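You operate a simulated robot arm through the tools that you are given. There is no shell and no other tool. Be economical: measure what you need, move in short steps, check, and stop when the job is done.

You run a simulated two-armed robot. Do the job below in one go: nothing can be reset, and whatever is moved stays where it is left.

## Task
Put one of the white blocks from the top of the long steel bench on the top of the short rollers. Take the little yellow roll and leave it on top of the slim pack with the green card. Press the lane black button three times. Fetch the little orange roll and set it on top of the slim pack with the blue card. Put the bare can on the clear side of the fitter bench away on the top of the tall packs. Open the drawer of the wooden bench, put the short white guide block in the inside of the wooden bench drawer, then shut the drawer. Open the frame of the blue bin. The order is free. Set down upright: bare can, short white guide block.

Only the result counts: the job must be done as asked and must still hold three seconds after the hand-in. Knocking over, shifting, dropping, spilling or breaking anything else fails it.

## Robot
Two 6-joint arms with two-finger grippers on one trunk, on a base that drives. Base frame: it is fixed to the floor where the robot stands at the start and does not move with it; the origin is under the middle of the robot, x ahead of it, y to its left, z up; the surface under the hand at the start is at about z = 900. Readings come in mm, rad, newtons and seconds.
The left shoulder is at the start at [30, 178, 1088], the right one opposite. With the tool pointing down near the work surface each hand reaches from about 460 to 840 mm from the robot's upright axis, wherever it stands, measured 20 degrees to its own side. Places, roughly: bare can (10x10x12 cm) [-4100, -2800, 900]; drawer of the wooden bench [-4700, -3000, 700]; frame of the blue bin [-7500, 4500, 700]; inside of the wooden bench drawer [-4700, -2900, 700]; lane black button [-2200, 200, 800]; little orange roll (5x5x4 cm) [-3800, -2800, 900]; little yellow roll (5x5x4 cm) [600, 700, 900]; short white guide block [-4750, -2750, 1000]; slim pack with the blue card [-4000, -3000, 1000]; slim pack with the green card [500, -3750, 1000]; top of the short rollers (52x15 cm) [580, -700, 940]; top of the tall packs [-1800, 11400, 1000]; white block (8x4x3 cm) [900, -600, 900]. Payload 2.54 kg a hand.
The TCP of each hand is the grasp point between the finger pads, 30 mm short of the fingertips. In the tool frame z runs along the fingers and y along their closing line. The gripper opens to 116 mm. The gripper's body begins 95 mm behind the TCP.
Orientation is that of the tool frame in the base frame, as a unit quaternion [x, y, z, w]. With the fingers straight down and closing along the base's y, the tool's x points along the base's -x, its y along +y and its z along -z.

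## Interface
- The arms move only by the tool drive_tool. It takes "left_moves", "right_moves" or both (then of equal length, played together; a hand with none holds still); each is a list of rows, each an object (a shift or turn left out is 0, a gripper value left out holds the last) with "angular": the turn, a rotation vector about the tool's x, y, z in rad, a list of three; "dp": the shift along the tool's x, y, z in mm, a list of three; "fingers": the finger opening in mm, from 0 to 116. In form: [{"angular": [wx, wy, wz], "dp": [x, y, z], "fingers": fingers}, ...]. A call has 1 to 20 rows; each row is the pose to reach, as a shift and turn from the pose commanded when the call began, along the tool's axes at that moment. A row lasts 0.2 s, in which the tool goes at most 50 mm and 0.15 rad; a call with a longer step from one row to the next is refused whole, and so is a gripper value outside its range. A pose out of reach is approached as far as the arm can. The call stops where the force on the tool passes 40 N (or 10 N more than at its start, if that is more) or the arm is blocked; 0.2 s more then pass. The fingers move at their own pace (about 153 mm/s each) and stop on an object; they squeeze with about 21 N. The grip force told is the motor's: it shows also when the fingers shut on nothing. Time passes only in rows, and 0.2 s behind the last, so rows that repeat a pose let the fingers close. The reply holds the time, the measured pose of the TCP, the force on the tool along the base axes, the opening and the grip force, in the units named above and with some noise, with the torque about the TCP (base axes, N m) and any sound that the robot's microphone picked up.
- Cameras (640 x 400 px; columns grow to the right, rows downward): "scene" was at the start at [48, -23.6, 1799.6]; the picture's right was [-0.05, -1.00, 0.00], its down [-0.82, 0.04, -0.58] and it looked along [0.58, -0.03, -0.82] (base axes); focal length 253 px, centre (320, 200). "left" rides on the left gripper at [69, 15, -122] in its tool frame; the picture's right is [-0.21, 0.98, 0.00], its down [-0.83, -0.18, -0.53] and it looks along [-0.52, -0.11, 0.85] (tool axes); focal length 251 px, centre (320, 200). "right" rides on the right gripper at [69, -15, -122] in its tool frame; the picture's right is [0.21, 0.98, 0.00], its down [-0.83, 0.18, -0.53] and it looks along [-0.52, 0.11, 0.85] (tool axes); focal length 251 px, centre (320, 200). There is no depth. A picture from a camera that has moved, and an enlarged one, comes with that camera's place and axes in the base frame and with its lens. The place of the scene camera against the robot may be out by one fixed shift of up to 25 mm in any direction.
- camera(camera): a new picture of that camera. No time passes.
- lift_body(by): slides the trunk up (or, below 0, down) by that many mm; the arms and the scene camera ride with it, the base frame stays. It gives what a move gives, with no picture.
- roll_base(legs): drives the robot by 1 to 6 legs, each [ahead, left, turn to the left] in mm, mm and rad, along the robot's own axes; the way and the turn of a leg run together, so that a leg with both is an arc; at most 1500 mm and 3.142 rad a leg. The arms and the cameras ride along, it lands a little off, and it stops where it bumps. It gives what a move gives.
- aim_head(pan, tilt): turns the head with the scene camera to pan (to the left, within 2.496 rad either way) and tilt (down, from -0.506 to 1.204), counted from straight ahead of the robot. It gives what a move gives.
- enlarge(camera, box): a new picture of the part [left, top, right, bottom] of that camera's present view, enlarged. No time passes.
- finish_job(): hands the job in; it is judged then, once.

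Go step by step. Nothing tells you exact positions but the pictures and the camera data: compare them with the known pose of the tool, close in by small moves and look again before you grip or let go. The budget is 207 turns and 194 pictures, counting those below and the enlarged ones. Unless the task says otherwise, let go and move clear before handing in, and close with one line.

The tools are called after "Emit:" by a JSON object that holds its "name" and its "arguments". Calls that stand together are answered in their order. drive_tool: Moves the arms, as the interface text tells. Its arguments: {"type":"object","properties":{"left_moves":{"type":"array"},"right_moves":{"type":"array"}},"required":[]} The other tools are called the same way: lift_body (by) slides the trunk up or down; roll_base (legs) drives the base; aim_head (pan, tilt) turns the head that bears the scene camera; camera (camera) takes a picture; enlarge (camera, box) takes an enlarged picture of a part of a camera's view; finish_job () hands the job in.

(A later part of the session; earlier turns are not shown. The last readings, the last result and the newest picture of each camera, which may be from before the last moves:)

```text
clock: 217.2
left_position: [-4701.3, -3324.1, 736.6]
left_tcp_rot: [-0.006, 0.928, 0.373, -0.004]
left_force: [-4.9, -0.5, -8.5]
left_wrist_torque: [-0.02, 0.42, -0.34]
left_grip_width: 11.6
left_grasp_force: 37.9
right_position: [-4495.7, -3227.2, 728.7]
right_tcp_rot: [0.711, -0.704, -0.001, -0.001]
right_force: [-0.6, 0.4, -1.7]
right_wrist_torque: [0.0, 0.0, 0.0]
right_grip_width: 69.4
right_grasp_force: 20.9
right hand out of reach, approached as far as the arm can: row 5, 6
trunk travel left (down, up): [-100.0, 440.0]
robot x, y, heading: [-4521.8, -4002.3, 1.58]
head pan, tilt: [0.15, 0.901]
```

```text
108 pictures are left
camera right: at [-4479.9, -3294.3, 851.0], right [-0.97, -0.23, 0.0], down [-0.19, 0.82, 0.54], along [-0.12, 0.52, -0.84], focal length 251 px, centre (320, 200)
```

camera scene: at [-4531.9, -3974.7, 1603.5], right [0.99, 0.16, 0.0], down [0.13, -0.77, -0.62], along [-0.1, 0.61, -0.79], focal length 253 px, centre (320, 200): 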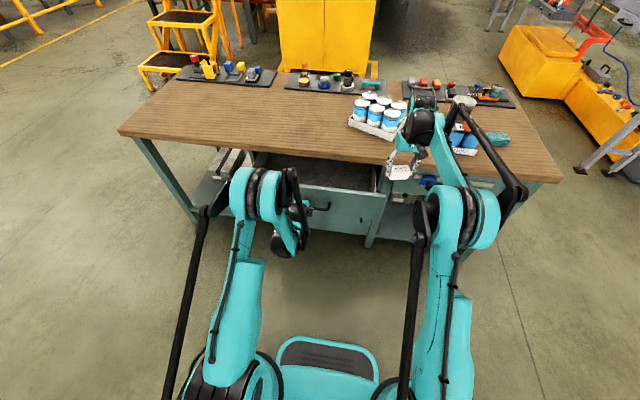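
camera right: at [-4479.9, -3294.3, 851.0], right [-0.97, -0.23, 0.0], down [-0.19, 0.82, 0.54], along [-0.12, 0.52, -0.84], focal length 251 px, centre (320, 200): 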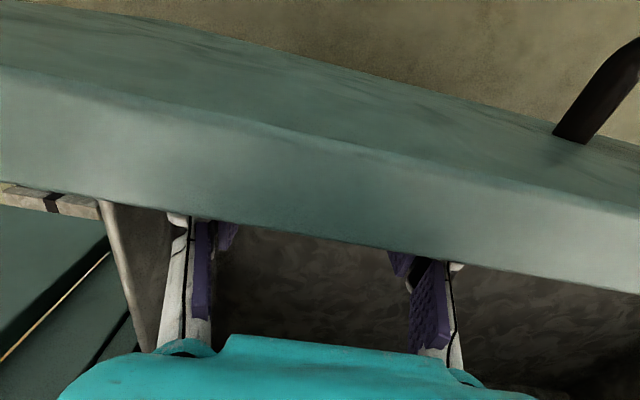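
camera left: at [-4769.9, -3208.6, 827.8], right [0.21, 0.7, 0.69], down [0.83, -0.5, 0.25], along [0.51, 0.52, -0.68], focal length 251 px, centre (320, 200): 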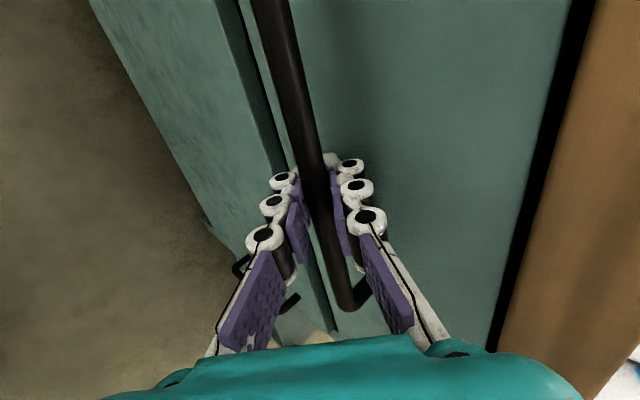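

At this low height the right arm is at its limit. I'll raise the block again, then free the left hand from the handle by a small up-and-back step, so the base can move forward.

Emit:
{"name": "drive_tool", "arguments": {"right_moves": [{"dp": [0, 0, -40]}, {"dp": [0, 0, -85]}, {"dp": [0, 0, -130]}, {"dp": [0, 0, -160]}], "left_moves": [{"fingers": 56}, {"fingers": 56}, {"fingers": 56}, {"fingers": 56}]}}

Emit:
{"name": "lift_body", "arguments": {"by": 18}}

Emit:
{"name": "roll_base", "arguments": {"legs": [[-22, 0, 0]]}}

Emit:
{"name": "camera", "arguments": {"camera": "left"}}

```text
clock: 218.2
left_position: [-4700.7, -3325.2, 736.1]
left_tcp_rot: [-0.005, 0.927, 0.374, -0.003]
left_force: [0.1, -2.2, 0.7]
left_wrist_torque: [0.05, -0.02, -0.08]
left_grip_width: 57.1
left_grasp_force: 0.0
right_position: [-4492.6, -3225.8, 893.1]
right_tcp_rot: [0.71, -0.704, -0.001, 0.0]
right_force: [0.5, 0.7, -0.9]
right_wrist_torque: [-0.01, -0.02, 0.0]
right_grip_width: 69.2
right_grasp_force: 21.3
trunk travel left (down, up): [-100.0, 440.0]
robot x, y, heading: [-4525.6, -4003.2, 1.583]
head pan, tilt: [0.15, 0.901]
```

```text
clock: 218.9
left_position: [-4700.8, -3324.7, 754.5]
left_tcp_rot: [-0.006, 0.928, 0.374, -0.003]
left_force: [0.1, -0.9, -0.4]
left_wrist_torque: [0.08, 0.0, -0.02]
left_grip_width: 57.4
left_grasp_force: 0.0
right_position: [-4492.5, -3226.0, 910.3]
right_tcp_rot: [0.71, -0.704, -0.001, 0.0]
right_force: [1.0, 0.1, -2.9]
right_wrist_torque: [-0.04, 0.02, 0.0]
right_grip_width: 69.3
right_grasp_force: 20.6
trunk travel left (down, up): [-118.0, 422.0]
robot x, y, heading: [-4523.8, -4001.9, 1.583]
head pan, tilt: [0.15, 0.901]
```

```text
clock: 219.8
left_position: [-4698.6, -3344.6, 753.7]
left_tcp_rot: [-0.005, 0.928, 0.373, -0.004]
left_force: [0.0, 0.2, 0.5]
left_wrist_torque: [0.01, -0.02, -0.01]
left_grip_width: 56.0
left_grasp_force: 0.0
right_position: [-4491.7, -3244.5, 909.6]
right_tcp_rot: [0.71, -0.704, -0.001, 0.001]
right_force: [-0.6, -0.3, -0.5]
right_wrist_torque: [-0.07, 0.0, 0.0]
right_grip_width: 69.6
right_grasp_force: 21.1
trunk travel left (down, up): [-118.0, 422.0]
robot x, y, heading: [-4522.5, -4021.8, 1.579]
head pan, tilt: [0.15, 0.901]
stopped in leg 1: the robot was blocked; the commanded pose is now the measured one
```

```text
107 pictures are left
camera left: at [-4765.4, -3419.6, 851.8], right [0.21, 0.71, 0.68], down [0.83, -0.49, 0.26], along [0.51, 0.51, -0.69], focal length 251 px, centre (320, 200)
```

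left: 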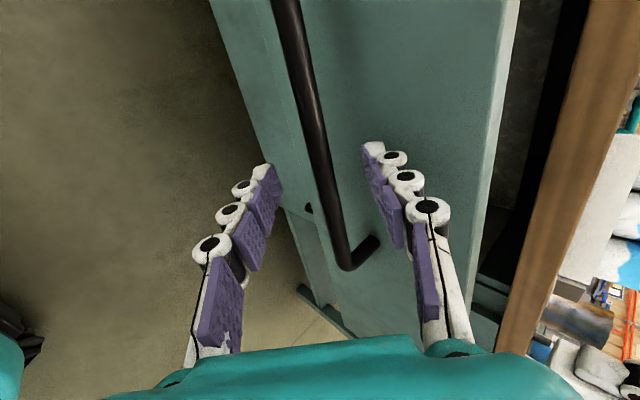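

The fingers are near the bar's end of travel, with the bar between the tips. I'll lift the trunk in two stages and watch forces.

Emit:
{"name": "lift_body", "arguments": {"by": 20}}

Emit:
{"name": "camera", "arguments": {"camera": "left"}}

```text
clock: 220.5
left_position: [-4698.4, -3345.2, 775.0]
left_tcp_rot: [-0.004, 0.928, 0.373, -0.002]
left_force: [-0.2, -0.7, -0.1]
left_wrist_torque: [0.02, 0.03, 0.01]
left_grip_width: 56.3
left_grasp_force: 0.0
right_position: [-4490.0, -3245.3, 930.6]
right_tcp_rot: [0.711, -0.704, -0.001, 0.001]
right_force: [-0.5, -0.7, -1.3]
right_wrist_torque: [0.0, 0.02, -0.03]
right_grip_width: 69.2
right_grasp_force: 20.6
trunk travel left (down, up): [-138.0, 402.0]
robot x, y, heading: [-4521.1, -4025.0, 1.578]
head pan, tilt: [0.15, 0.901]
```

```text
106 pictures are left
camera left: at [-4765.6, -3420.3, 872.5], right [0.21, 0.71, 0.68], down [0.83, -0.49, 0.26], along [0.51, 0.51, -0.69], focal length 251 px, centre (320, 200)
```

left: 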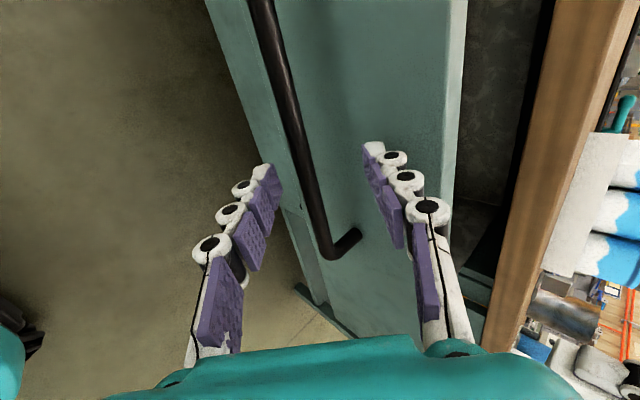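

Emit:
{"name": "lift_body", "arguments": {"by": 90}}

Emit:
{"name": "roll_base", "arguments": {"legs": [[105, 0, 0]]}}

Emit:
{"name": "camera", "arguments": {"camera": "scene"}}

Emit:
{"name": "camera", "arguments": {"camera": "right"}}

```text
clock: 221.8
left_position: [-4698.3, -3345.4, 864.8]
left_tcp_rot: [-0.004, 0.928, 0.374, -0.003]
left_force: [0.3, -0.3, -0.2]
left_wrist_torque: [-0.04, -0.01, 0.01]
left_grip_width: 56.2
left_grasp_force: 0.0
right_position: [-4491.4, -3245.9, 1020.4]
right_tcp_rot: [0.71, -0.704, -0.001, 0.001]
right_force: [0.1, 0.8, -1.0]
right_wrist_torque: [-0.01, 0.03, -0.01]
right_grip_width: 69.2
right_grasp_force: 20.8
trunk travel left (down, up): [-228.0, 312.0]
robot x, y, heading: [-4523.4, -4021.9, 1.579]
head pan, tilt: [0.15, 0.901]
```

```text
clock: 222.9
left_position: [-4700.4, -3239.8, 863.9]
left_tcp_rot: [-0.005, 0.928, 0.372, -0.003]
left_force: [-0.3, 0.4, 0.1]
left_wrist_torque: [-0.04, -0.01, 0.06]
left_grip_width: 55.9
left_grasp_force: 0.1
right_position: [-4492.5, -3140.8, 1019.7]
right_tcp_rot: [0.711, -0.703, -0.001, 0.0]
right_force: [0.5, 0.5, -2.0]
right_wrist_torque: [-0.03, 0.01, 0.01]
right_grip_width: 69.1
right_grasp_force: 21.4
trunk travel left (down, up): [-228.0, 312.0]
robot x, y, heading: [-4527.4, -3918.7, 1.577]
head pan, tilt: [0.15, 0.901]
```

```text
105 pictures are left
camera scene: at [-4530.5, -3891.3, 1731.6], right [0.99, 0.16, 0.0], down [0.12, -0.77, -0.62], along [-0.1, 0.61, -0.78], focal length 253 px, centre (320, 200)
```

scene: 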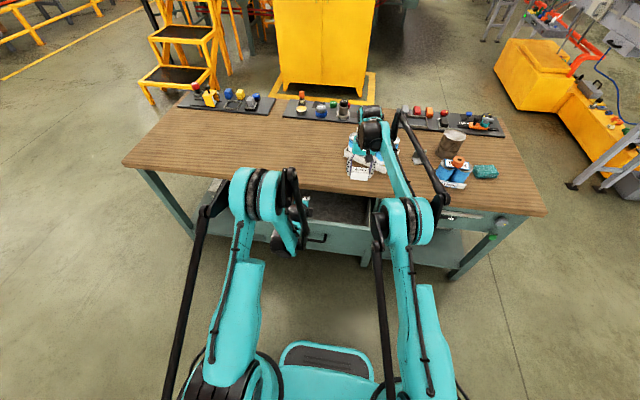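

```text
104 pictures are left
camera right: at [-4475.3, -3207.4, 1141.4], right [-0.97, -0.22, 0.0], down [-0.19, 0.82, 0.53], along [-0.12, 0.52, -0.85], focal length 251 px, centre (320, 200)
```

right: 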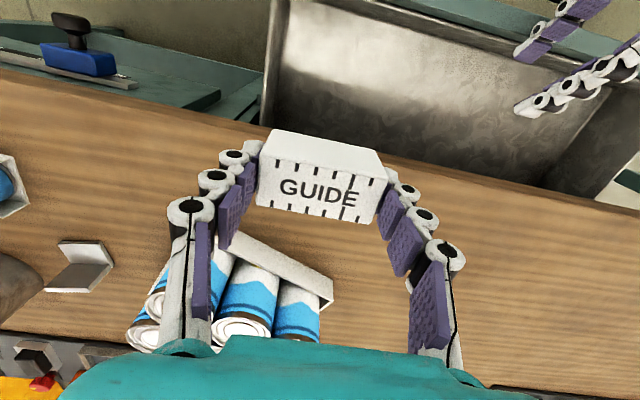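

The drawer stays open and the right hand is now well in reach. I'll move over the opening at [-4510, -3185] and lower.

Emit:
{"name": "drive_tool", "arguments": {"right_moves": [{"dp": [22, 9, 0]}, {"dp": [44, 18, 10]}, {"dp": [44, 18, 55]}, {"dp": [44, 18, 100]}, {"dp": [44, 18, 145]}, {"dp": [44, 18, 190]}, {"dp": [44, 18, 235]}, {"dp": [44, 18, 280]}, {"dp": [44, 18, 305]}]}}

Emit:
{"name": "camera", "arguments": {"camera": "right"}}

Emit:
{"name": "enlarge", "arguments": {"camera": "scene", "box": [250, 150, 420, 260]}}

```text
clock: 224.9
left_position: [-4699.2, -3240.7, 864.5]
left_tcp_rot: [-0.005, 0.927, 0.374, -0.002]
left_force: [1.0, -0.2, 0.2]
left_wrist_torque: [-0.02, 0.01, 0.0]
left_grip_width: 56.0
left_grasp_force: 0.0
right_position: [-4502.9, -3218.3, 746.3]
right_tcp_rot: [0.71, -0.704, -0.001, 0.0]
right_force: [0.5, 0.2, -1.2]
right_wrist_torque: [0.0, 0.0, 0.02]
right_grip_width: 69.0
right_grasp_force: 21.1
right hand out of reach, approached as far as the arm can: row 8, 9
trunk travel left (down, up): [-228.0, 312.0]
robot x, y, heading: [-4526.0, -3918.3, 1.581]
head pan, tilt: [0.15, 0.901]
```

```text
103 pictures are left
camera right: at [-4487.6, -3285.0, 868.0], right [-0.97, -0.22, 0.0], down [-0.19, 0.82, 0.54], along [-0.12, 0.52, -0.84], focal length 251 px, centre (320, 200)
```

right: 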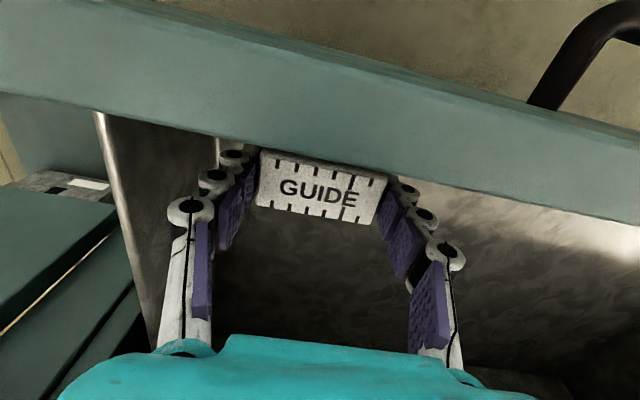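

```text
3.64 times, centred on (335, 205) of scene
camera zoom: at [-4530.7, -3892.8, 1731.6], right [0.99, 0.16, 0.0], down [0.12, -0.77, -0.62], along [-0.1, 0.61, -0.78], focal length 919 px, centre (266, 182)
```

zoom: 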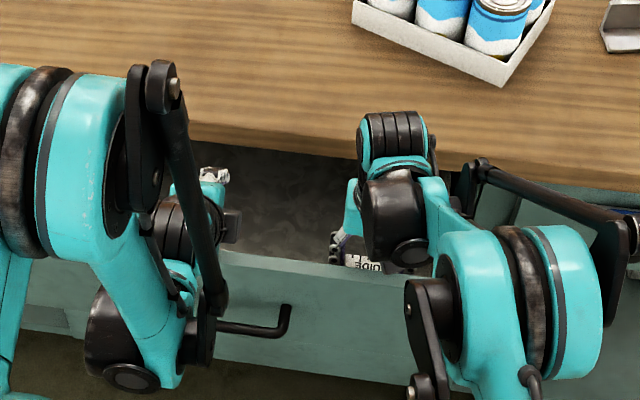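

The raised trunk limits the right hand's depth. I'll take the left hand up and clear, raise the block a bit, and lower the trunk 120 mm.

Emit:
{"name": "drive_tool", "arguments": {"left_moves": [{"dp": [0, 40, -20]}, {"dp": [0, 80, -40]}, {"dp": [0, 120, -60]}, {"dp": [0, 162, -79]}], "right_moves": [{"dp": [0, 0, -25]}, {"dp": [-10, 0, -50]}, {"dp": [-20, 0, -75]}, {"dp": [-28, 0, -95]}]}}

Emit:
{"name": "lift_body", "arguments": {"by": -120}}

Emit:
{"name": "camera", "arguments": {"camera": "right"}}

```text
clock: 225.9
left_position: [-4697.3, -3177.1, 1034.9]
left_tcp_rot: [-0.005, 0.927, 0.374, -0.003]
left_force: [-0.1, -0.4, 0.3]
left_wrist_torque: [0.0, -0.03, -0.04]
left_grip_width: 55.8
left_grasp_force: 0.0
right_position: [-4502.7, -3187.2, 841.7]
right_tcp_rot: [0.711, -0.703, -0.001, 0.001]
right_force: [-1.1, -0.1, -1.1]
right_wrist_torque: [-0.03, 0.03, -0.01]
right_grip_width: 69.5
right_grasp_force: 21.0
trunk travel left (down, up): [-228.0, 312.0]
robot x, y, heading: [-4521.7, -3917.2, 1.582]
head pan, tilt: [0.15, 0.901]
```

```text
clock: 227.4
left_position: [-4697.5, -3177.5, 916.2]
left_tcp_rot: [-0.005, 0.928, 0.374, -0.003]
left_force: [-0.2, -0.6, -0.4]
left_wrist_torque: [0.02, -0.01, 0.04]
left_grip_width: 56.1
left_grasp_force: 0.1
right_position: [-4503.5, -3188.1, 722.0]
right_tcp_rot: [0.71, -0.704, -0.001, 0.0]
right_force: [0.7, -0.1, -0.8]
right_wrist_torque: [-0.01, 0.01, 0.0]
right_grip_width: 69.4
right_grasp_force: 20.8
trunk travel left (down, up): [-108.0, 432.0]
robot x, y, heading: [-4525.8, -3919.1, 1.584]
head pan, tilt: [0.15, 0.901]
```

```text
101 pictures are left
camera right: at [-4487.0, -3254.9, 844.2], right [-0.97, -0.22, 0.0], down [-0.19, 0.82, 0.54], along [-0.12, 0.52, -0.84], focal length 251 px, centre (320, 200)
```

right: 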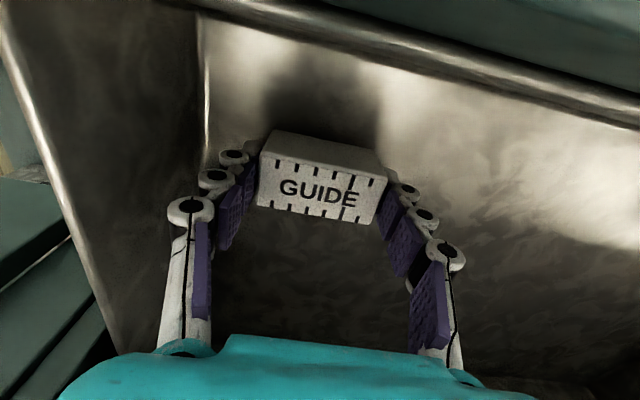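

The block is inside the drawer outline. I'll lower it slowly until it touches the drawer floor.

Emit:
{"name": "drive_tool", "arguments": {"right_moves": [{"dp": [0, 0, 8]}, {"dp": [0, 0, 16]}, {"dp": [0, 0, 22]}, {"dp": [0, 0, 27]}, {"dp": [0, 0, 31]}, {"dp": [0, 0, 35]}]}}

Emit:
{"name": "camera", "arguments": {"camera": "right"}}

```text
clock: 228.5
left_position: [-4698.7, -3178.7, 915.9]
left_tcp_rot: [-0.005, 0.927, 0.375, -0.003]
left_force: [0.0, 0.3, 0.6]
left_wrist_torque: [0.03, 0.02, 0.02]
left_grip_width: 56.1
left_grasp_force: 0.1
right_position: [-4502.9, -3189.2, 699.3]
right_tcp_rot: [0.711, -0.703, -0.001, 0.001]
right_force: [-0.5, 2.4, 24.9]
right_wrist_torque: [-1.55, 0.04, 0.12]
right_grip_width: 69.4
right_grasp_force: 20.6
trunk travel left (down, up): [-108.0, 432.0]
robot x, y, heading: [-4527.5, -3920.7, 1.58]
head pan, tilt: [0.15, 0.901]
stopped in row 5 (right hand): the force on the tool passed its limit at 45 N (the readings are from after the stop); the commanded pose is now the measured one
```

```text
100 pictures are left
camera right: at [-4486.6, -3255.4, 821.5], right [-0.97, -0.22, 0.0], down [-0.19, 0.82, 0.53], along [-0.12, 0.52, -0.85], focal length 251 px, centre (320, 200)
```

right: 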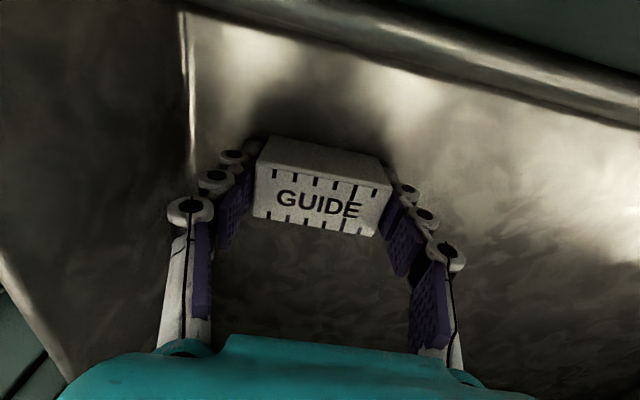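

The block has met the drawer floor (it slid slightly in the grip). I'll ease up, release, and rise straight out.

Emit:
{"name": "drive_tool", "arguments": {"right_moves": [{"dp": [0, 0, -2]}, {"dp": [0, 0, -3], "fingers": 92}, {"dp": [0, 0, -3]}, {"dp": [0, 0, -3]}, {"dp": [0, 0, -40]}, {"dp": [0, 0, -85]}, {"dp": [0, 0, -130]}, {"dp": [0, 0, -175]}, {"dp": [0, 0, -220]}]}}

Emit:
{"name": "camera", "arguments": {"camera": "right"}}

```text
clock: 230.5
left_position: [-4697.8, -3178.2, 915.9]
left_tcp_rot: [-0.004, 0.927, 0.374, -0.003]
left_force: [-0.3, -0.2, 0.6]
left_wrist_torque: [0.03, 0.0, -0.02]
left_grip_width: 55.8
left_grasp_force: 0.0
right_position: [-4502.2, -3189.1, 919.0]
right_tcp_rot: [0.711, -0.703, 0.0, 0.001]
right_force: [-0.5, -0.6, 0.9]
right_wrist_torque: [0.04, 0.0, -0.03]
right_grip_width: 92.1
right_grasp_force: 0.0
trunk travel left (down, up): [-108.0, 432.0]
robot x, y, heading: [-4522.3, -3918.3, 1.579]
head pan, tilt: [0.15, 0.901]
```

```text
99 pictures are left
camera right: at [-4486.3, -3256.2, 1041.2], right [-0.97, -0.22, 0.0], down [-0.19, 0.82, 0.53], along [-0.12, 0.52, -0.85], focal length 251 px, centre (320, 200)
```

right: 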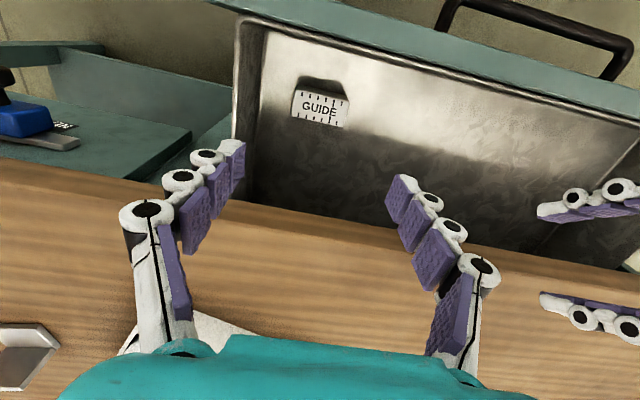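

The guide block stands in the drawer. To shut it, I'll re-pitch the left hand to 30° with fingers closed and back up so I can push on the handle from outside.

Emit:
{"name": "drive_tool", "arguments": {"left_moves": [{"angular": [0.0187, 0.0187, -0.142], "fingers": 0}, {"angular": [0.0374, 0.0374, -0.284]}, {"angular": [0.056, 0.056, -0.426]}, {"angular": [0.0747, 0.0747, -0.568]}, {"angular": [0.0934, 0.0934, -0.71]}, {"angular": [0.112, 0.112, -0.851]}, {"angular": [0.131, 0.131, -0.993]}, {"angular": [0.149, 0.149, -1.135]}, {"angular": [0.168, 0.168, -1.277]}, {"angular": [0.187, 0.187, -1.419]}, {"angular": [0.2055, 0.2055, -1.561]}]}}

Emit:
{"name": "roll_base", "arguments": {"legs": [[-85, 0, 0]]}}

```text
clock: 232.9
left_position: [-4697.3, -3177.3, 914.6]
left_tcp_rot: [0.689, -0.68, -0.177, -0.175]
left_force: [-0.1, 0.7, 0.1]
left_wrist_torque: [0.02, -0.03, 0.01]
left_grip_width: 0.0
left_grasp_force: 21.0
right_position: [-4501.8, -3189.0, 918.6]
right_tcp_rot: [0.711, -0.703, 0.0, 0.001]
right_force: [-0.5, 0.1, 0.6]
right_wrist_torque: [-0.02, 0.01, 0.02]
right_grip_width: 92.1
right_grasp_force: 0.0
trunk travel left (down, up): [-108.0, 432.0]
robot x, y, heading: [-4526.6, -3922.5, 1.581]
head pan, tilt: [0.15, 0.901]
```

```text
clock: 234.0
left_position: [-4695.4, -3267.1, 916.1]
left_tcp_rot: [0.687, -0.682, -0.178, -0.176]
left_force: [-0.4, -1.3, -0.1]
left_wrist_torque: [0.03, -0.01, 0.02]
left_grip_width: 0.0
left_grasp_force: 20.8
right_position: [-4499.4, -3278.6, 920.6]
right_tcp_rot: [0.709, -0.705, 0.0, 0.0]
right_force: [0.0, -0.3, 1.0]
right_wrist_torque: [0.05, 0.01, -0.05]
right_grip_width: 92.1
right_grasp_force: 0.0
trunk travel left (down, up): [-108.0, 432.0]
robot x, y, heading: [-4527.0, -4002.6, 1.58]
head pan, tilt: [0.15, 0.901]
```

Emit:
{"name": "drive_tool", "arguments": {"left_moves": [{"dp": [33, 0, -19]}, {"dp": [66, 0, -38]}, {"dp": [98, 0, -56]}]}}

Emit:
{"name": "camera", "arguments": {"camera": "left"}}

```text
clock: 234.8
left_position: [-4695.1, -3379.2, 917.1]
left_tcp_rot: [0.687, -0.682, -0.178, -0.177]
left_force: [-0.9, -0.4, -0.2]
left_wrist_torque: [0.0, 0.02, -0.02]
left_grip_width: 0.0
left_grasp_force: 21.1
right_position: [-4500.2, -3278.2, 918.8]
right_tcp_rot: [0.71, -0.704, 0.0, 0.0]
right_force: [0.7, -0.1, 0.7]
right_wrist_torque: [0.0, -0.04, 0.04]
right_grip_width: 91.9
right_grasp_force: 0.0
trunk travel left (down, up): [-108.0, 432.0]
robot x, y, heading: [-4527.0, -4002.9, 1.579]
head pan, tilt: [0.15, 0.901]
```

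```text
98 pictures are left
camera left: at [-4707.6, -3498.8, 989.8], right [-0.98, 0.18, 0.11], down [0.18, 0.47, 0.87], along [0.11, 0.87, -0.49], focal length 251 px, centre (320, 200)
```

left: 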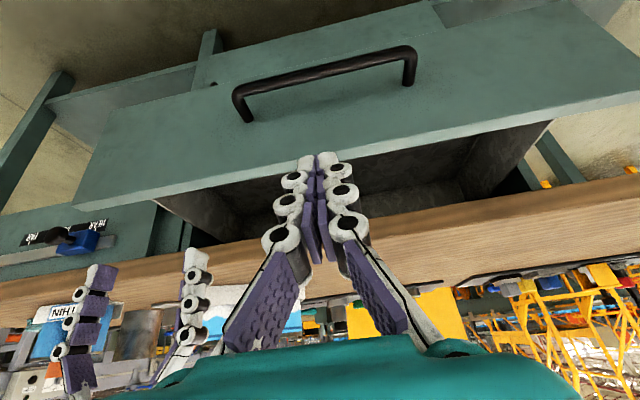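

Emit:
{"name": "drive_tool", "arguments": {"left_moves": [{"dp": [22, 0, 39]}, {"dp": [44, 0, 77]}, {"dp": [66, 0, 115]}, {"dp": [88, 0, 152]}, {"dp": [97, 0, 168]}]}}

Emit:
{"name": "camera", "arguments": {"camera": "left"}}

```text
clock: 236.0
left_position: [-4697.5, -3379.1, 724.9]
left_tcp_rot: [0.687, -0.682, -0.178, -0.176]
left_force: [-0.5, 0.2, 0.3]
left_wrist_torque: [0.0, 0.01, 0.01]
left_grip_width: 0.0
left_grasp_force: 21.0
right_position: [-4500.0, -3277.8, 918.5]
right_tcp_rot: [0.71, -0.705, 0.0, 0.001]
right_force: [0.0, 0.3, 0.1]
right_wrist_torque: [-0.01, 0.01, -0.03]
right_grip_width: 92.1
right_grasp_force: 0.0
trunk travel left (down, up): [-108.0, 432.0]
robot x, y, heading: [-4524.9, -4007.3, 1.58]
head pan, tilt: [0.15, 0.901]
```

```text
97 pictures are left
camera left: at [-4712.1, -3499.7, 798.5], right [-0.98, 0.18, 0.11], down [0.18, 0.47, 0.87], along [0.11, 0.87, -0.49], focal length 251 px, centre (320, 200)
```

left: 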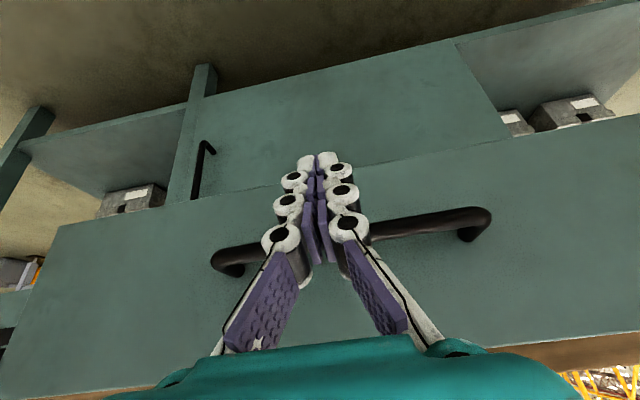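

The closed fingers stand in front of the handle bar. I'll raise the right hand and push the drawer in with the base.

Emit:
{"name": "drive_tool", "arguments": {"right_moves": [{"dp": [0, 0, -45]}, {"dp": [0, 0, -90]}, {"dp": [0, 0, -135]}, {"dp": [0, 0, -160]}]}}

Emit:
{"name": "roll_base", "arguments": {"legs": [[190, 0, 0]]}}

Emit:
{"name": "camera", "arguments": {"camera": "left"}}

```text
clock: 237.0
left_position: [-4698.2, -3379.6, 727.2]
left_tcp_rot: [0.687, -0.682, -0.178, -0.175]
left_force: [0.4, 0.6, -0.6]
left_wrist_torque: [-0.01, -0.01, 0.0]
left_grip_width: 0.0
left_grasp_force: 21.1
right_position: [-4497.5, -3273.9, 1077.9]
right_tcp_rot: [0.71, -0.705, 0.0, 0.002]
right_force: [-0.1, 0.3, 0.3]
right_wrist_torque: [0.0, 0.01, 0.0]
right_grip_width: 92.1
right_grasp_force: 0.1
trunk travel left (down, up): [-108.0, 432.0]
robot x, y, heading: [-4524.3, -4004.3, 1.575]
head pan, tilt: [0.15, 0.901]
```

```text
clock: 238.5
left_position: [-4698.8, -3193.3, 725.4]
left_tcp_rot: [0.687, -0.683, -0.179, -0.175]
left_force: [-0.1, 0.3, -0.9]
left_wrist_torque: [-0.01, 0.0, -0.03]
left_grip_width: 0.2
left_grasp_force: 29.0
right_position: [-4497.3, -3087.3, 1077.7]
right_tcp_rot: [0.709, -0.705, 0.0, 0.002]
right_force: [0.3, 0.7, -1.0]
right_wrist_torque: [-0.05, -0.02, -0.03]
right_grip_width: 92.1
right_grasp_force: 0.1
trunk travel left (down, up): [-108.0, 432.0]
robot x, y, heading: [-4522.9, -3819.0, 1.573]
head pan, tilt: [0.15, 0.901]
```

```text
96 pictures are left
camera left: at [-4712.3, -3312.8, 798.3], right [-0.98, 0.18, 0.11], down [0.18, 0.47, 0.87], along [0.11, 0.87, -0.49], focal length 251 px, centre (320, 200)
```

left: 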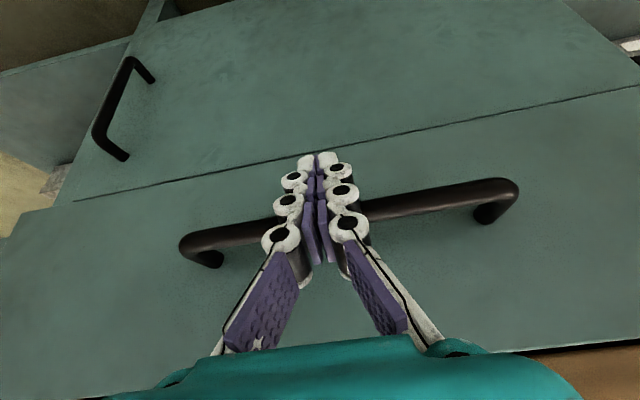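

Emit:
{"name": "drive_tool", "arguments": {"left_moves": [{"dp": [-13, 0, 7.5]}, {"dp": [-26, 0, 15]}, {"dp": [-35, 0, 20]}, {"dp": [-41, 0, 23.5]}, {"dp": [-46, 0, 26.5]}, {"dp": [-50, 0, 29]}, {"dp": [-55, 0, 32]}, {"dp": [-60, 0, 35]}]}}

Emit:
{"name": "camera", "arguments": {"camera": "left"}}

```text
clock: 239.6
left_position: [-4698.7, -3150.6, 722.1]
left_tcp_rot: [0.688, -0.684, -0.173, -0.171]
left_force: [0.2, -10.4, -0.2]
left_wrist_torque: [0.08, -0.01, -0.02]
left_grip_width: 0.0
left_grasp_force: 28.7
right_position: [-4498.8, -3088.2, 1077.6]
right_tcp_rot: [0.71, -0.704, 0.001, 0.0]
right_force: [-0.2, 0.8, -0.1]
right_wrist_torque: [-0.02, 0.01, -0.03]
right_grip_width: 92.0
right_grasp_force: 0.1
trunk travel left (down, up): [-108.0, 432.0]
robot x, y, heading: [-4527.0, -3823.7, 1.58]
head pan, tilt: [0.15, 0.901]
stopped in row 5 (left hand): the force on the tool passed its limit at 47 N (the readings are from after the stop); the commanded pose is now the measured one
```

```text
95 pictures are left
camera left: at [-4713.1, -3269.0, 797.5], right [-0.98, 0.18, 0.1], down [0.18, 0.48, 0.86], along [0.11, 0.86, -0.5], focal length 251 px, centre (320, 200)
```

left: 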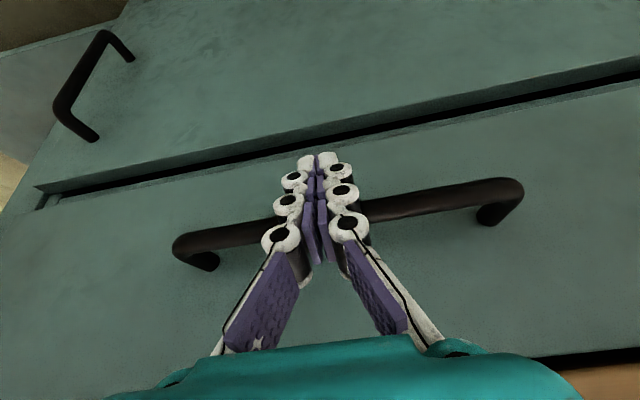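

The drawer hit its stop. I'll pull the left hand back, raise the trunk and check.

Emit:
{"name": "drive_tool", "arguments": {"left_moves": [{"dp": [30, 0, -17]}, {"dp": [60, 0, -35]}, {"dp": [65, 0, -38]}]}}

Emit:
{"name": "lift_body", "arguments": {"by": 192}}

Emit:
{"name": "aim_head", "arguments": {"pan": 0, "tilt": 0.95}}

Emit:
{"name": "camera", "arguments": {"camera": "scene"}}

Emit:
{"name": "camera", "arguments": {"camera": "left"}}

```text
clock: 240.4
left_position: [-4700.6, -3215.0, 732.3]
left_tcp_rot: [0.688, -0.684, -0.173, -0.171]
left_force: [1.2, 0.1, -0.3]
left_wrist_torque: [-0.02, -0.01, 0.01]
left_grip_width: 0.2
left_grasp_force: 28.8
left hand out of reach, approached as far as the arm can: row 2, 3
right_position: [-4498.1, -3089.9, 1077.7]
right_tcp_rot: [0.71, -0.705, 0.0, 0.001]
right_force: [-0.4, -0.1, -0.1]
right_wrist_torque: [0.0, 0.01, 0.02]
right_grip_width: 92.1
right_grasp_force: 0.1
trunk travel left (down, up): [-108.0, 432.0]
robot x, y, heading: [-4525.6, -3823.3, 1.575]
head pan, tilt: [0.15, 0.901]
```

```text
clock: 242.5
left_position: [-4700.2, -3214.1, 924.0]
left_tcp_rot: [0.688, -0.684, -0.173, -0.171]
left_force: [0.3, 0.5, -0.5]
left_wrist_torque: [0.01, -0.03, -0.03]
left_grip_width: 0.0
left_grasp_force: 29.0
right_position: [-4498.9, -3088.0, 1270.7]
right_tcp_rot: [0.71, -0.704, 0.001, 0.001]
right_force: [0.1, -0.4, -0.1]
right_wrist_torque: [0.0, 0.01, -0.01]
right_grip_width: 92.0
right_grasp_force: 0.1
trunk travel left (down, up): [-300.0, 240.0]
robot x, y, heading: [-4521.6, -3818.8, 1.578]
head pan, tilt: [0.15, 0.901]
```

```text
clock: 243.2
left_position: [-4700.9, -3213.9, 923.7]
left_tcp_rot: [0.688, -0.684, -0.174, -0.172]
left_force: [1.3, -0.2, 0.0]
left_wrist_torque: [0.0, -0.01, -0.01]
left_grip_width: 0.0
left_grasp_force: 28.6
right_position: [-4497.8, -3090.0, 1270.4]
right_tcp_rot: [0.71, -0.704, -0.001, 0.001]
right_force: [0.9, -0.4, 0.3]
right_wrist_torque: [0.06, 0.01, 0.04]
right_grip_width: 92.3
right_grasp_force: 0.0
trunk travel left (down, up): [-300.0, 240.0]
robot x, y, heading: [-4522.6, -3817.4, 1.576]
head pan, tilt: [0.0, 0.949]
```

```text
94 pictures are left
camera scene: at [-4519.4, -3798.1, 1800.0], right [1.0, 0.01, 0.0], down [0.0, -0.81, -0.58], along [0.0, 0.58, -0.81], focal length 253 px, centre (320, 200)
```

scene: 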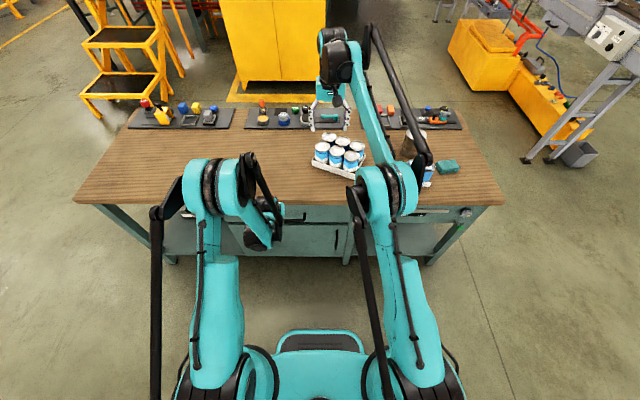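

```text
93 pictures are left
camera left: at [-4713.8, -3332.9, 999.0], right [-0.98, 0.18, 0.1], down [0.18, 0.48, 0.86], along [0.11, 0.86, -0.5], focal length 251 px, centre (320, 200)
```

left: 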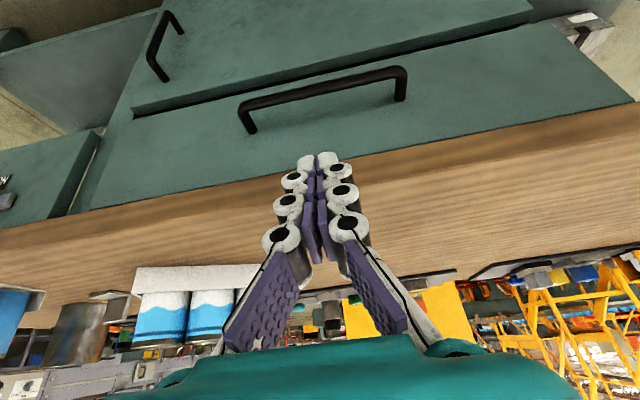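

The drawer is shut. Next the bare can near [-4045, -2785]: I'll restore the left hand to vertical and high, then move right and forward.

Emit:
{"name": "drive_tool", "arguments": {"left_moves": [{"dp": [-17, 0, -30], "angular": [0, 0.1, 0]}, {"dp": [-34, 0, -60], "angular": [0, 0.2, 0]}, {"dp": [-51, 0, -90], "angular": [0, 0.3, 0]}, {"dp": [-68, 0, -120], "angular": [0, 0.4, 0]}, {"dp": [-85, 0, -150], "angular": [0, 0.52, 0]}, {"dp": [-110, 0, -190], "angular": [0, 0.52, 0]}], "right_moves": [{"dp": [0, 0, 0], "fingers": 116}, {"dp": [0, -25, 0]}, {"dp": [0, -50, 0]}, {"dp": [0, -75, 0]}, {"dp": [0, -100, 0]}, {"dp": [0, -125, 0]}]}}

Emit:
{"name": "roll_base", "arguments": {"legs": [[0, -330, 0], [270, 0, 0]]}}

Emit:
{"name": "camera", "arguments": {"camera": "right"}}

Emit:
{"name": "camera", "arguments": {"camera": "scene"}}

```text
clock: 244.6
left_position: [-4698.2, -3208.9, 1144.4]
left_tcp_rot: [0.709, -0.705, 0.009, 0.011]
left_force: [0.3, -0.3, 0.5]
left_wrist_torque: [0.05, 0.0, -0.03]
left_grip_width: 0.0
left_grasp_force: 28.1
right_position: [-4370.7, -3091.0, 1271.3]
right_tcp_rot: [0.709, -0.705, 0.0, 0.001]
right_force: [-0.2, -0.2, -0.1]
right_wrist_torque: [0.03, 0.0, 0.01]
right_grip_width: 116.0
right_grasp_force: 0.1
trunk travel left (down, up): [-300.0, 240.0]
robot x, y, heading: [-4525.1, -3822.2, 1.579]
head pan, tilt: [0.0, 0.949]
```

```text
clock: 248.3
left_position: [-4375.2, -2934.7, 1143.7]
left_tcp_rot: [0.71, -0.704, 0.009, 0.01]
left_force: [-0.6, 0.3, 0.2]
left_wrist_torque: [-0.01, 0.02, -0.01]
left_grip_width: 0.2
left_grasp_force: 28.9
right_position: [-4048.9, -2816.4, 1269.5]
right_tcp_rot: [0.709, -0.705, 0.0, 0.001]
right_force: [-0.6, 0.3, -0.3]
right_wrist_torque: [-0.01, 0.04, 0.0]
right_grip_width: 116.0
right_grasp_force: 0.0
trunk travel left (down, up): [-300.0, 240.0]
robot x, y, heading: [-4204.3, -3549.1, 1.577]
head pan, tilt: [0.0, 0.949]
```

```text
92 pictures are left
camera right: at [-4032.8, -2883.3, 1391.6], right [-0.98, -0.22, 0.0], down [-0.19, 0.83, 0.53], along [-0.12, 0.52, -0.85], focal length 251 px, centre (320, 200)
```

right: 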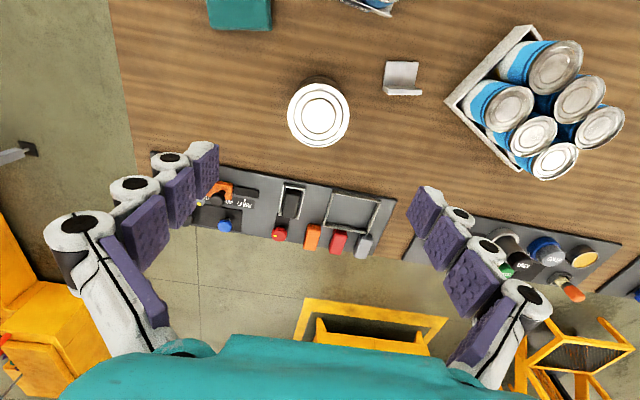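

```text
91 pictures are left
camera scene: at [-4196.5, -3525.0, 1800.0], right [1.0, 0.0, 0.0], down [0.0, -0.81, -0.58], along [0.0, 0.58, -0.81], focal length 253 px, centre (320, 200)
```

scene: 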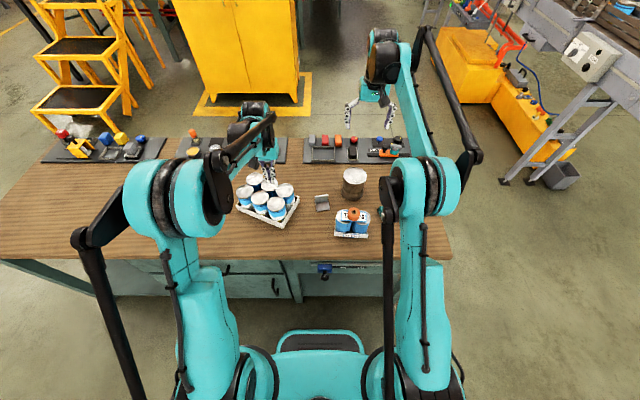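

The can top is centred near [-4054, -2789]. I'll lower the right hand to just above it and measure again.

Emit:
{"name": "drive_tool", "arguments": {"right_moves": [{"dp": [-14, 3, 40]}, {"dp": [-27, 5, 85]}, {"dp": [-27, 5, 130]}, {"dp": [-27, 5, 175]}, {"dp": [-27, 5, 210]}]}}

Emit:
{"name": "camera", "arguments": {"camera": "right"}}

Emit:
{"name": "enlarge", "arguments": {"camera": "scene", "box": [310, 130, 410, 220]}}

```text
clock: 249.5
left_position: [-4374.9, -2934.7, 1142.8]
left_tcp_rot: [0.709, -0.705, 0.01, 0.01]
left_force: [1.0, 0.1, 0.9]
left_wrist_torque: [-0.02, 0.0, 0.02]
left_grip_width: 0.0
left_grasp_force: 28.6
right_position: [-4052.9, -2789.8, 1061.4]
right_tcp_rot: [0.709, -0.705, 0.0, 0.0]
right_force: [0.5, -0.1, 0.8]
right_wrist_torque: [-0.03, 0.0, -0.03]
right_grip_width: 116.0
right_grasp_force: 0.0
trunk travel left (down, up): [-300.0, 240.0]
robot x, y, heading: [-4203.1, -3548.1, 1.575]
head pan, tilt: [0.0, 0.949]
```

```text
90 pictures are left
camera right: at [-4035.9, -2856.8, 1183.2], right [-0.98, -0.22, 0.0], down [-0.19, 0.83, 0.53], along [-0.12, 0.52, -0.85], focal length 251 px, centre (320, 200)
```

right: 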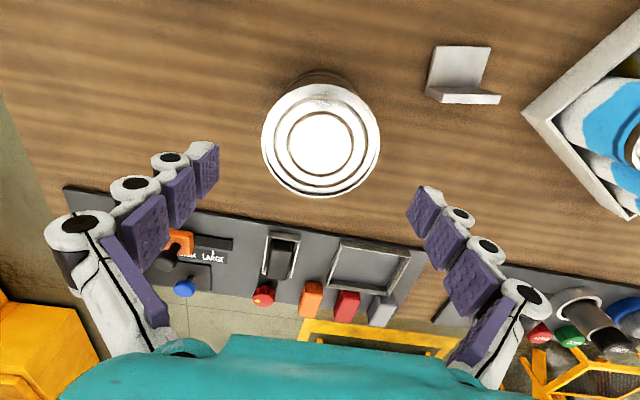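

```text
4.44 times, centred on (360, 175) of scene
camera zoom: at [-4196.2, -3525.0, 1800.0], right [1.0, 0.0, 0.0], down [0.0, -0.81, -0.58], along [0.0, 0.58, -0.81], focal length 1123 px, centre (142, 311)
```

zoom: 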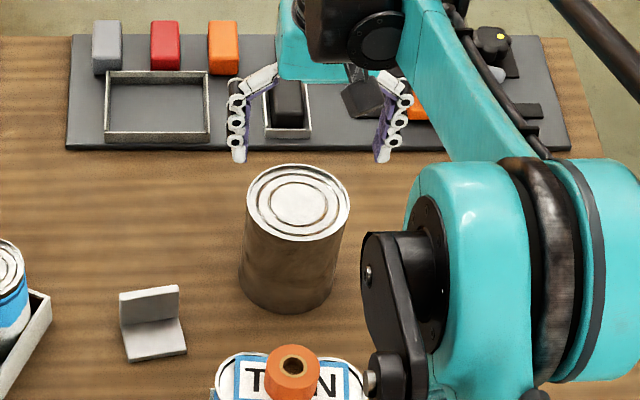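

Top of can at z≈975, centred at [-4053.5, -2788], 100 mm wide. The hand is centred within a millimetre or two, so I'll descend around it slowly.

Emit:
{"name": "drive_tool", "arguments": {"right_moves": [{"dp": [-1, 1.5, 20]}, {"dp": [-1, 1.5, 40]}, {"dp": [-1, 1.5, 60]}, {"dp": [-1, 1.5, 80]}, {"dp": [-1, 1.5, 105]}, {"dp": [-1, 1.5, 128]}]}}

Emit:
{"name": "camera", "arguments": {"camera": "right"}}

```text
clock: 250.9
left_position: [-4376.8, -2935.0, 1142.2]
left_tcp_rot: [0.709, -0.705, 0.009, 0.01]
left_force: [-0.3, -0.3, 0.3]
left_wrist_torque: [0.01, 0.01, -0.02]
left_grip_width: 0.0
left_grasp_force: 28.4
right_position: [-4054.9, -2789.7, 931.3]
right_tcp_rot: [0.709, -0.705, 0.0, 0.001]
right_force: [-0.5, 0.3, 0.0]
right_wrist_torque: [-0.01, -0.01, -0.01]
right_grip_width: 116.0
right_grasp_force: 0.1
trunk travel left (down, up): [-300.0, 240.0]
robot x, y, heading: [-4204.0, -3551.9, 1.583]
head pan, tilt: [0.0, 0.949]
```

```text
88 pictures are left
camera right: at [-4039.6, -2857.0, 1052.4], right [-0.98, -0.22, 0.0], down [-0.19, 0.83, 0.53], along [-0.12, 0.52, -0.85], focal length 251 px, centre (320, 200)
```

right: 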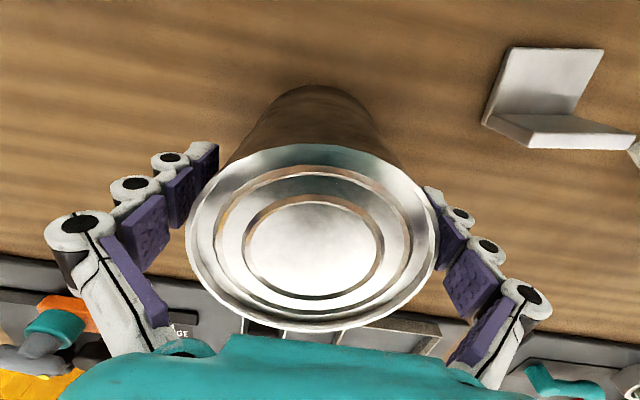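

No contact on the way down. I'll close on the can and lift.

Emit:
{"name": "drive_tool", "arguments": {"right_moves": [{"fingers": 80}, {"fingers": 80}, {"fingers": 80}, {"dp": [0, 0, -5]}, {"dp": [0, 0, -40]}, {"dp": [0, 0, -80]}, {"dp": [0, 0, -120]}, {"dp": [0, 0, -160]}, {"dp": [0, 0, -200]}, {"dp": [0, 0, -240]}]}}

Emit:
{"name": "camera", "arguments": {"camera": "right"}}

```text
clock: 253.1
left_position: [-4375.9, -2935.8, 1143.6]
left_tcp_rot: [0.71, -0.705, 0.01, 0.011]
left_force: [0.3, 0.0, 0.4]
left_wrist_torque: [0.0, 0.01, -0.02]
left_grip_width: 0.0
left_grasp_force: 28.9
right_position: [-4051.0, -2789.2, 1172.6]
right_tcp_rot: [0.71, -0.704, 0.0, 0.002]
right_force: [0.5, -0.1, -2.0]
right_wrist_torque: [0.02, -0.03, 0.02]
right_grip_width: 97.6
right_grasp_force: 21.2
trunk travel left (down, up): [-300.0, 240.0]
robot x, y, heading: [-4201.0, -3548.8, 1.577]
head pan, tilt: [0.0, 0.949]
```

```text
87 pictures are left
camera right: at [-4034.9, -2855.9, 1294.5], right [-0.98, -0.22, 0.0], down [-0.19, 0.83, 0.53], along [-0.12, 0.52, -0.85], focal length 251 px, centre (320, 200)
```

right: 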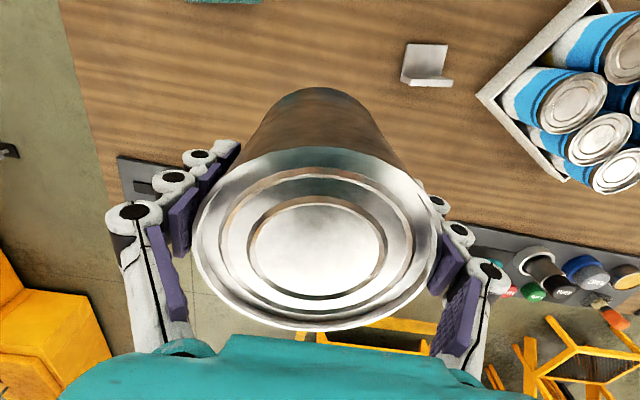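

The can is held. I'll back off and strafe right along the wall aisle to x ≈ -900, then head up the main aisle toward the tall packs.

Emit:
{"name": "roll_base", "arguments": {"legs": [[-200, 0, 0], [0, -1450, 0], [0, -1450, 0], [0, -400, 0]]}}

Emit:
{"name": "aim_head", "arguments": {"pan": 0, "tilt": 0.3}}

Emit:
{"name": "camera", "arguments": {"camera": "scene"}}

```text
clock: 270.6
left_position: [-1027.2, -3140.5, 1142.9]
left_tcp_rot: [0.708, -0.706, 0.009, 0.01]
left_force: [-0.1, -0.9, 0.5]
left_wrist_torque: [-0.02, 0.01, -0.03]
left_grip_width: 0.1
left_grasp_force: 28.2
right_position: [-702.6, -2994.8, 1172.0]
right_tcp_rot: [0.707, -0.707, 0.0, 0.001]
right_force: [0.3, 0.5, -2.3]
right_wrist_torque: [-0.05, 0.04, -0.02]
right_grip_width: 97.0
right_grasp_force: 21.0
trunk travel left (down, up): [-300.0, 240.0]
robot x, y, heading: [-855.2, -3751.6, 1.57]
head pan, tilt: [0.0, 0.949]
```

```text
clock: 271.6
left_position: [-1028.3, -3140.2, 1143.5]
left_tcp_rot: [0.709, -0.705, 0.01, 0.01]
left_force: [0.2, 0.1, 0.5]
left_wrist_torque: [0.0, -0.02, -0.01]
left_grip_width: 0.0
left_grasp_force: 28.8
right_position: [-703.5, -2993.9, 1173.1]
right_tcp_rot: [0.709, -0.706, 0.0, 0.001]
right_force: [-0.3, 0.1, -1.6]
right_wrist_torque: [-0.03, 0.02, -0.01]
right_grip_width: 97.1
right_grasp_force: 21.3
trunk travel left (down, up): [-300.0, 240.0]
robot x, y, heading: [-854.1, -3752.0, 1.571]
head pan, tilt: [0.0, 0.3]
```

```text
86 pictures are left
camera scene: at [-850.6, -3710.3, 1855.8], right [1.0, 0.0, 0.0], down [0.0, -0.3, -0.95], along [0.0, 0.95, -0.3], focal length 253 px, centre (320, 200)
```

scene: 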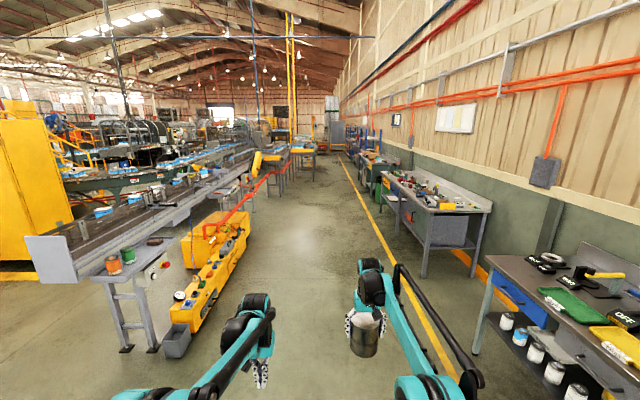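

The aisle is clear; tables narrow it near y = 4000 at x < -1250. I'll drive forward with a shift right to x ≈ -550.

Emit:
{"name": "roll_base", "arguments": {"legs": [[1450, -150, 0], [1450, -150, 0], [1450, 0, 0], [1450, 0, 0]]}}

Emit:
{"name": "camera", "arguments": {"camera": "scene"}}

```text
clock: 299.0
left_position: [-467.6, 2602.6, 1142.6]
left_tcp_rot: [-0.682, 0.731, -0.009, -0.01]
left_force: [0.0, -0.3, 0.3]
left_wrist_torque: [0.0, 0.03, 0.03]
left_grip_width: 0.1
left_grasp_force: 29.0
right_position: [-131.3, 2722.1, 1170.8]
right_tcp_rot: [-0.683, 0.731, 0.0, -0.002]
right_force: [0.8, 0.4, -1.6]
right_wrist_torque: [-0.05, 0.03, 0.01]
right_grip_width: 97.2
right_grasp_force: 21.1
trunk travel left (down, up): [-300.0, 240.0]
robot x, y, heading: [-341.2, 1976.4, 1.501]
head pan, tilt: [0.0, 0.3]
```

```text
85 pictures are left
camera scene: at [-329.2, 2020.2, 1855.9], right [1.0, -0.07, 0.0], down [-0.02, -0.3, -0.96], along [0.07, 0.95, -0.3], focal length 253 px, centre (320, 200)
```

scene: 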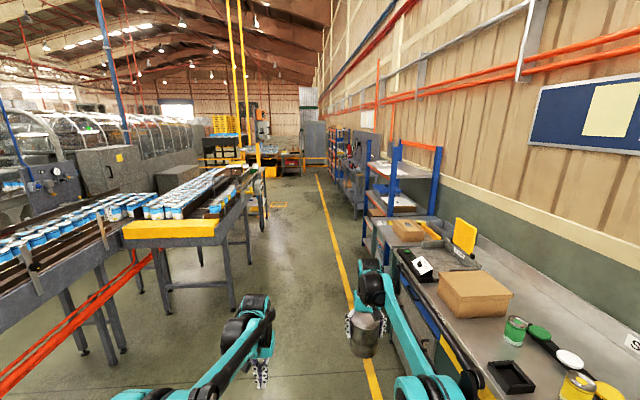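

Drift brought me to x = -341 with a small heading error. The passage ahead spans x ≈ -1060 to 280; I'll straighten and continue.

Emit:
{"name": "roll_base", "arguments": {"legs": [[700, 60, 0.07], [1450, 0, 0.005], [1450, 0, 0.01]]}}

Emit:
{"name": "camera", "arguments": {"camera": "scene"}}

```text
clock: 316.5
left_position: [-750.4, 6176.8, 1143.4]
left_tcp_rot: [0.727, -0.687, 0.01, 0.01]
left_force: [0.1, -0.4, 0.2]
left_wrist_torque: [-0.01, 0.0, 0.01]
left_grip_width: 0.0
left_grasp_force: 28.9
right_position: [-433.6, 6340.1, 1171.9]
right_tcp_rot: [0.727, -0.687, 0.0, 0.002]
right_force: [0.5, 0.7, -2.0]
right_wrist_torque: [0.02, 0.0, -0.02]
right_grip_width: 96.2
right_grasp_force: 21.0
trunk travel left (down, up): [-300.0, 240.0]
robot x, y, heading: [-545.3, 5573.6, 1.631]
head pan, tilt: [0.0, 0.3]
```

```text
84 pictures are left
camera scene: at [-543.8, 5616.7, 1855.9], right [1.0, 0.06, 0.0], down [0.02, -0.3, -0.96], along [-0.05, 0.95, -0.3], focal length 253 px, centre (320, 200)
```

scene: 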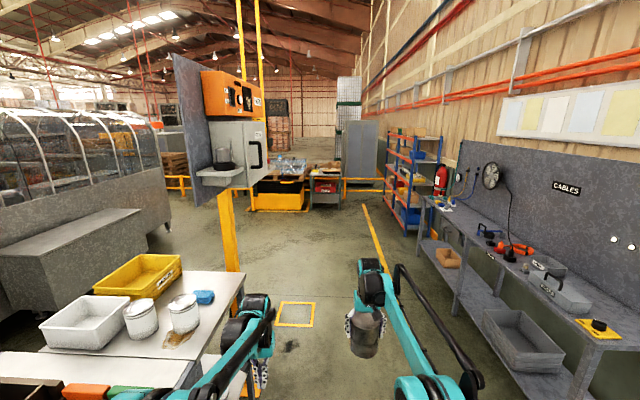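

Emit:
{"name": "enlarge", "arguments": {"camera": "scene", "box": [230, 130, 390, 220]}}

```text
4.00 times, centred on (310, 175) of scene
camera zoom: at [-543.8, 5616.7, 1855.9], right [1.0, 0.06, 0.0], down [0.02, -0.3, -0.96], along [-0.05, 0.95, -0.3], focal length 1010 px, centre (360, 300)
```

zoom: 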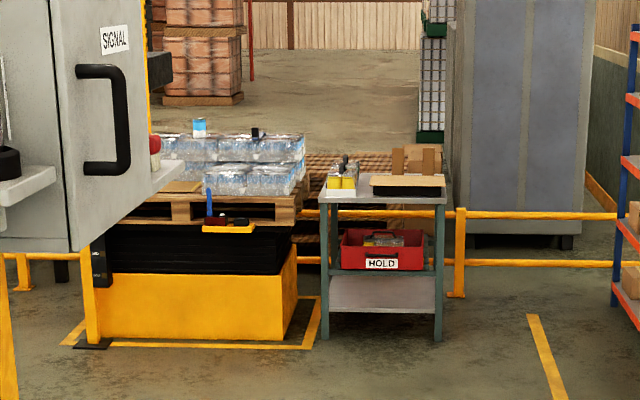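

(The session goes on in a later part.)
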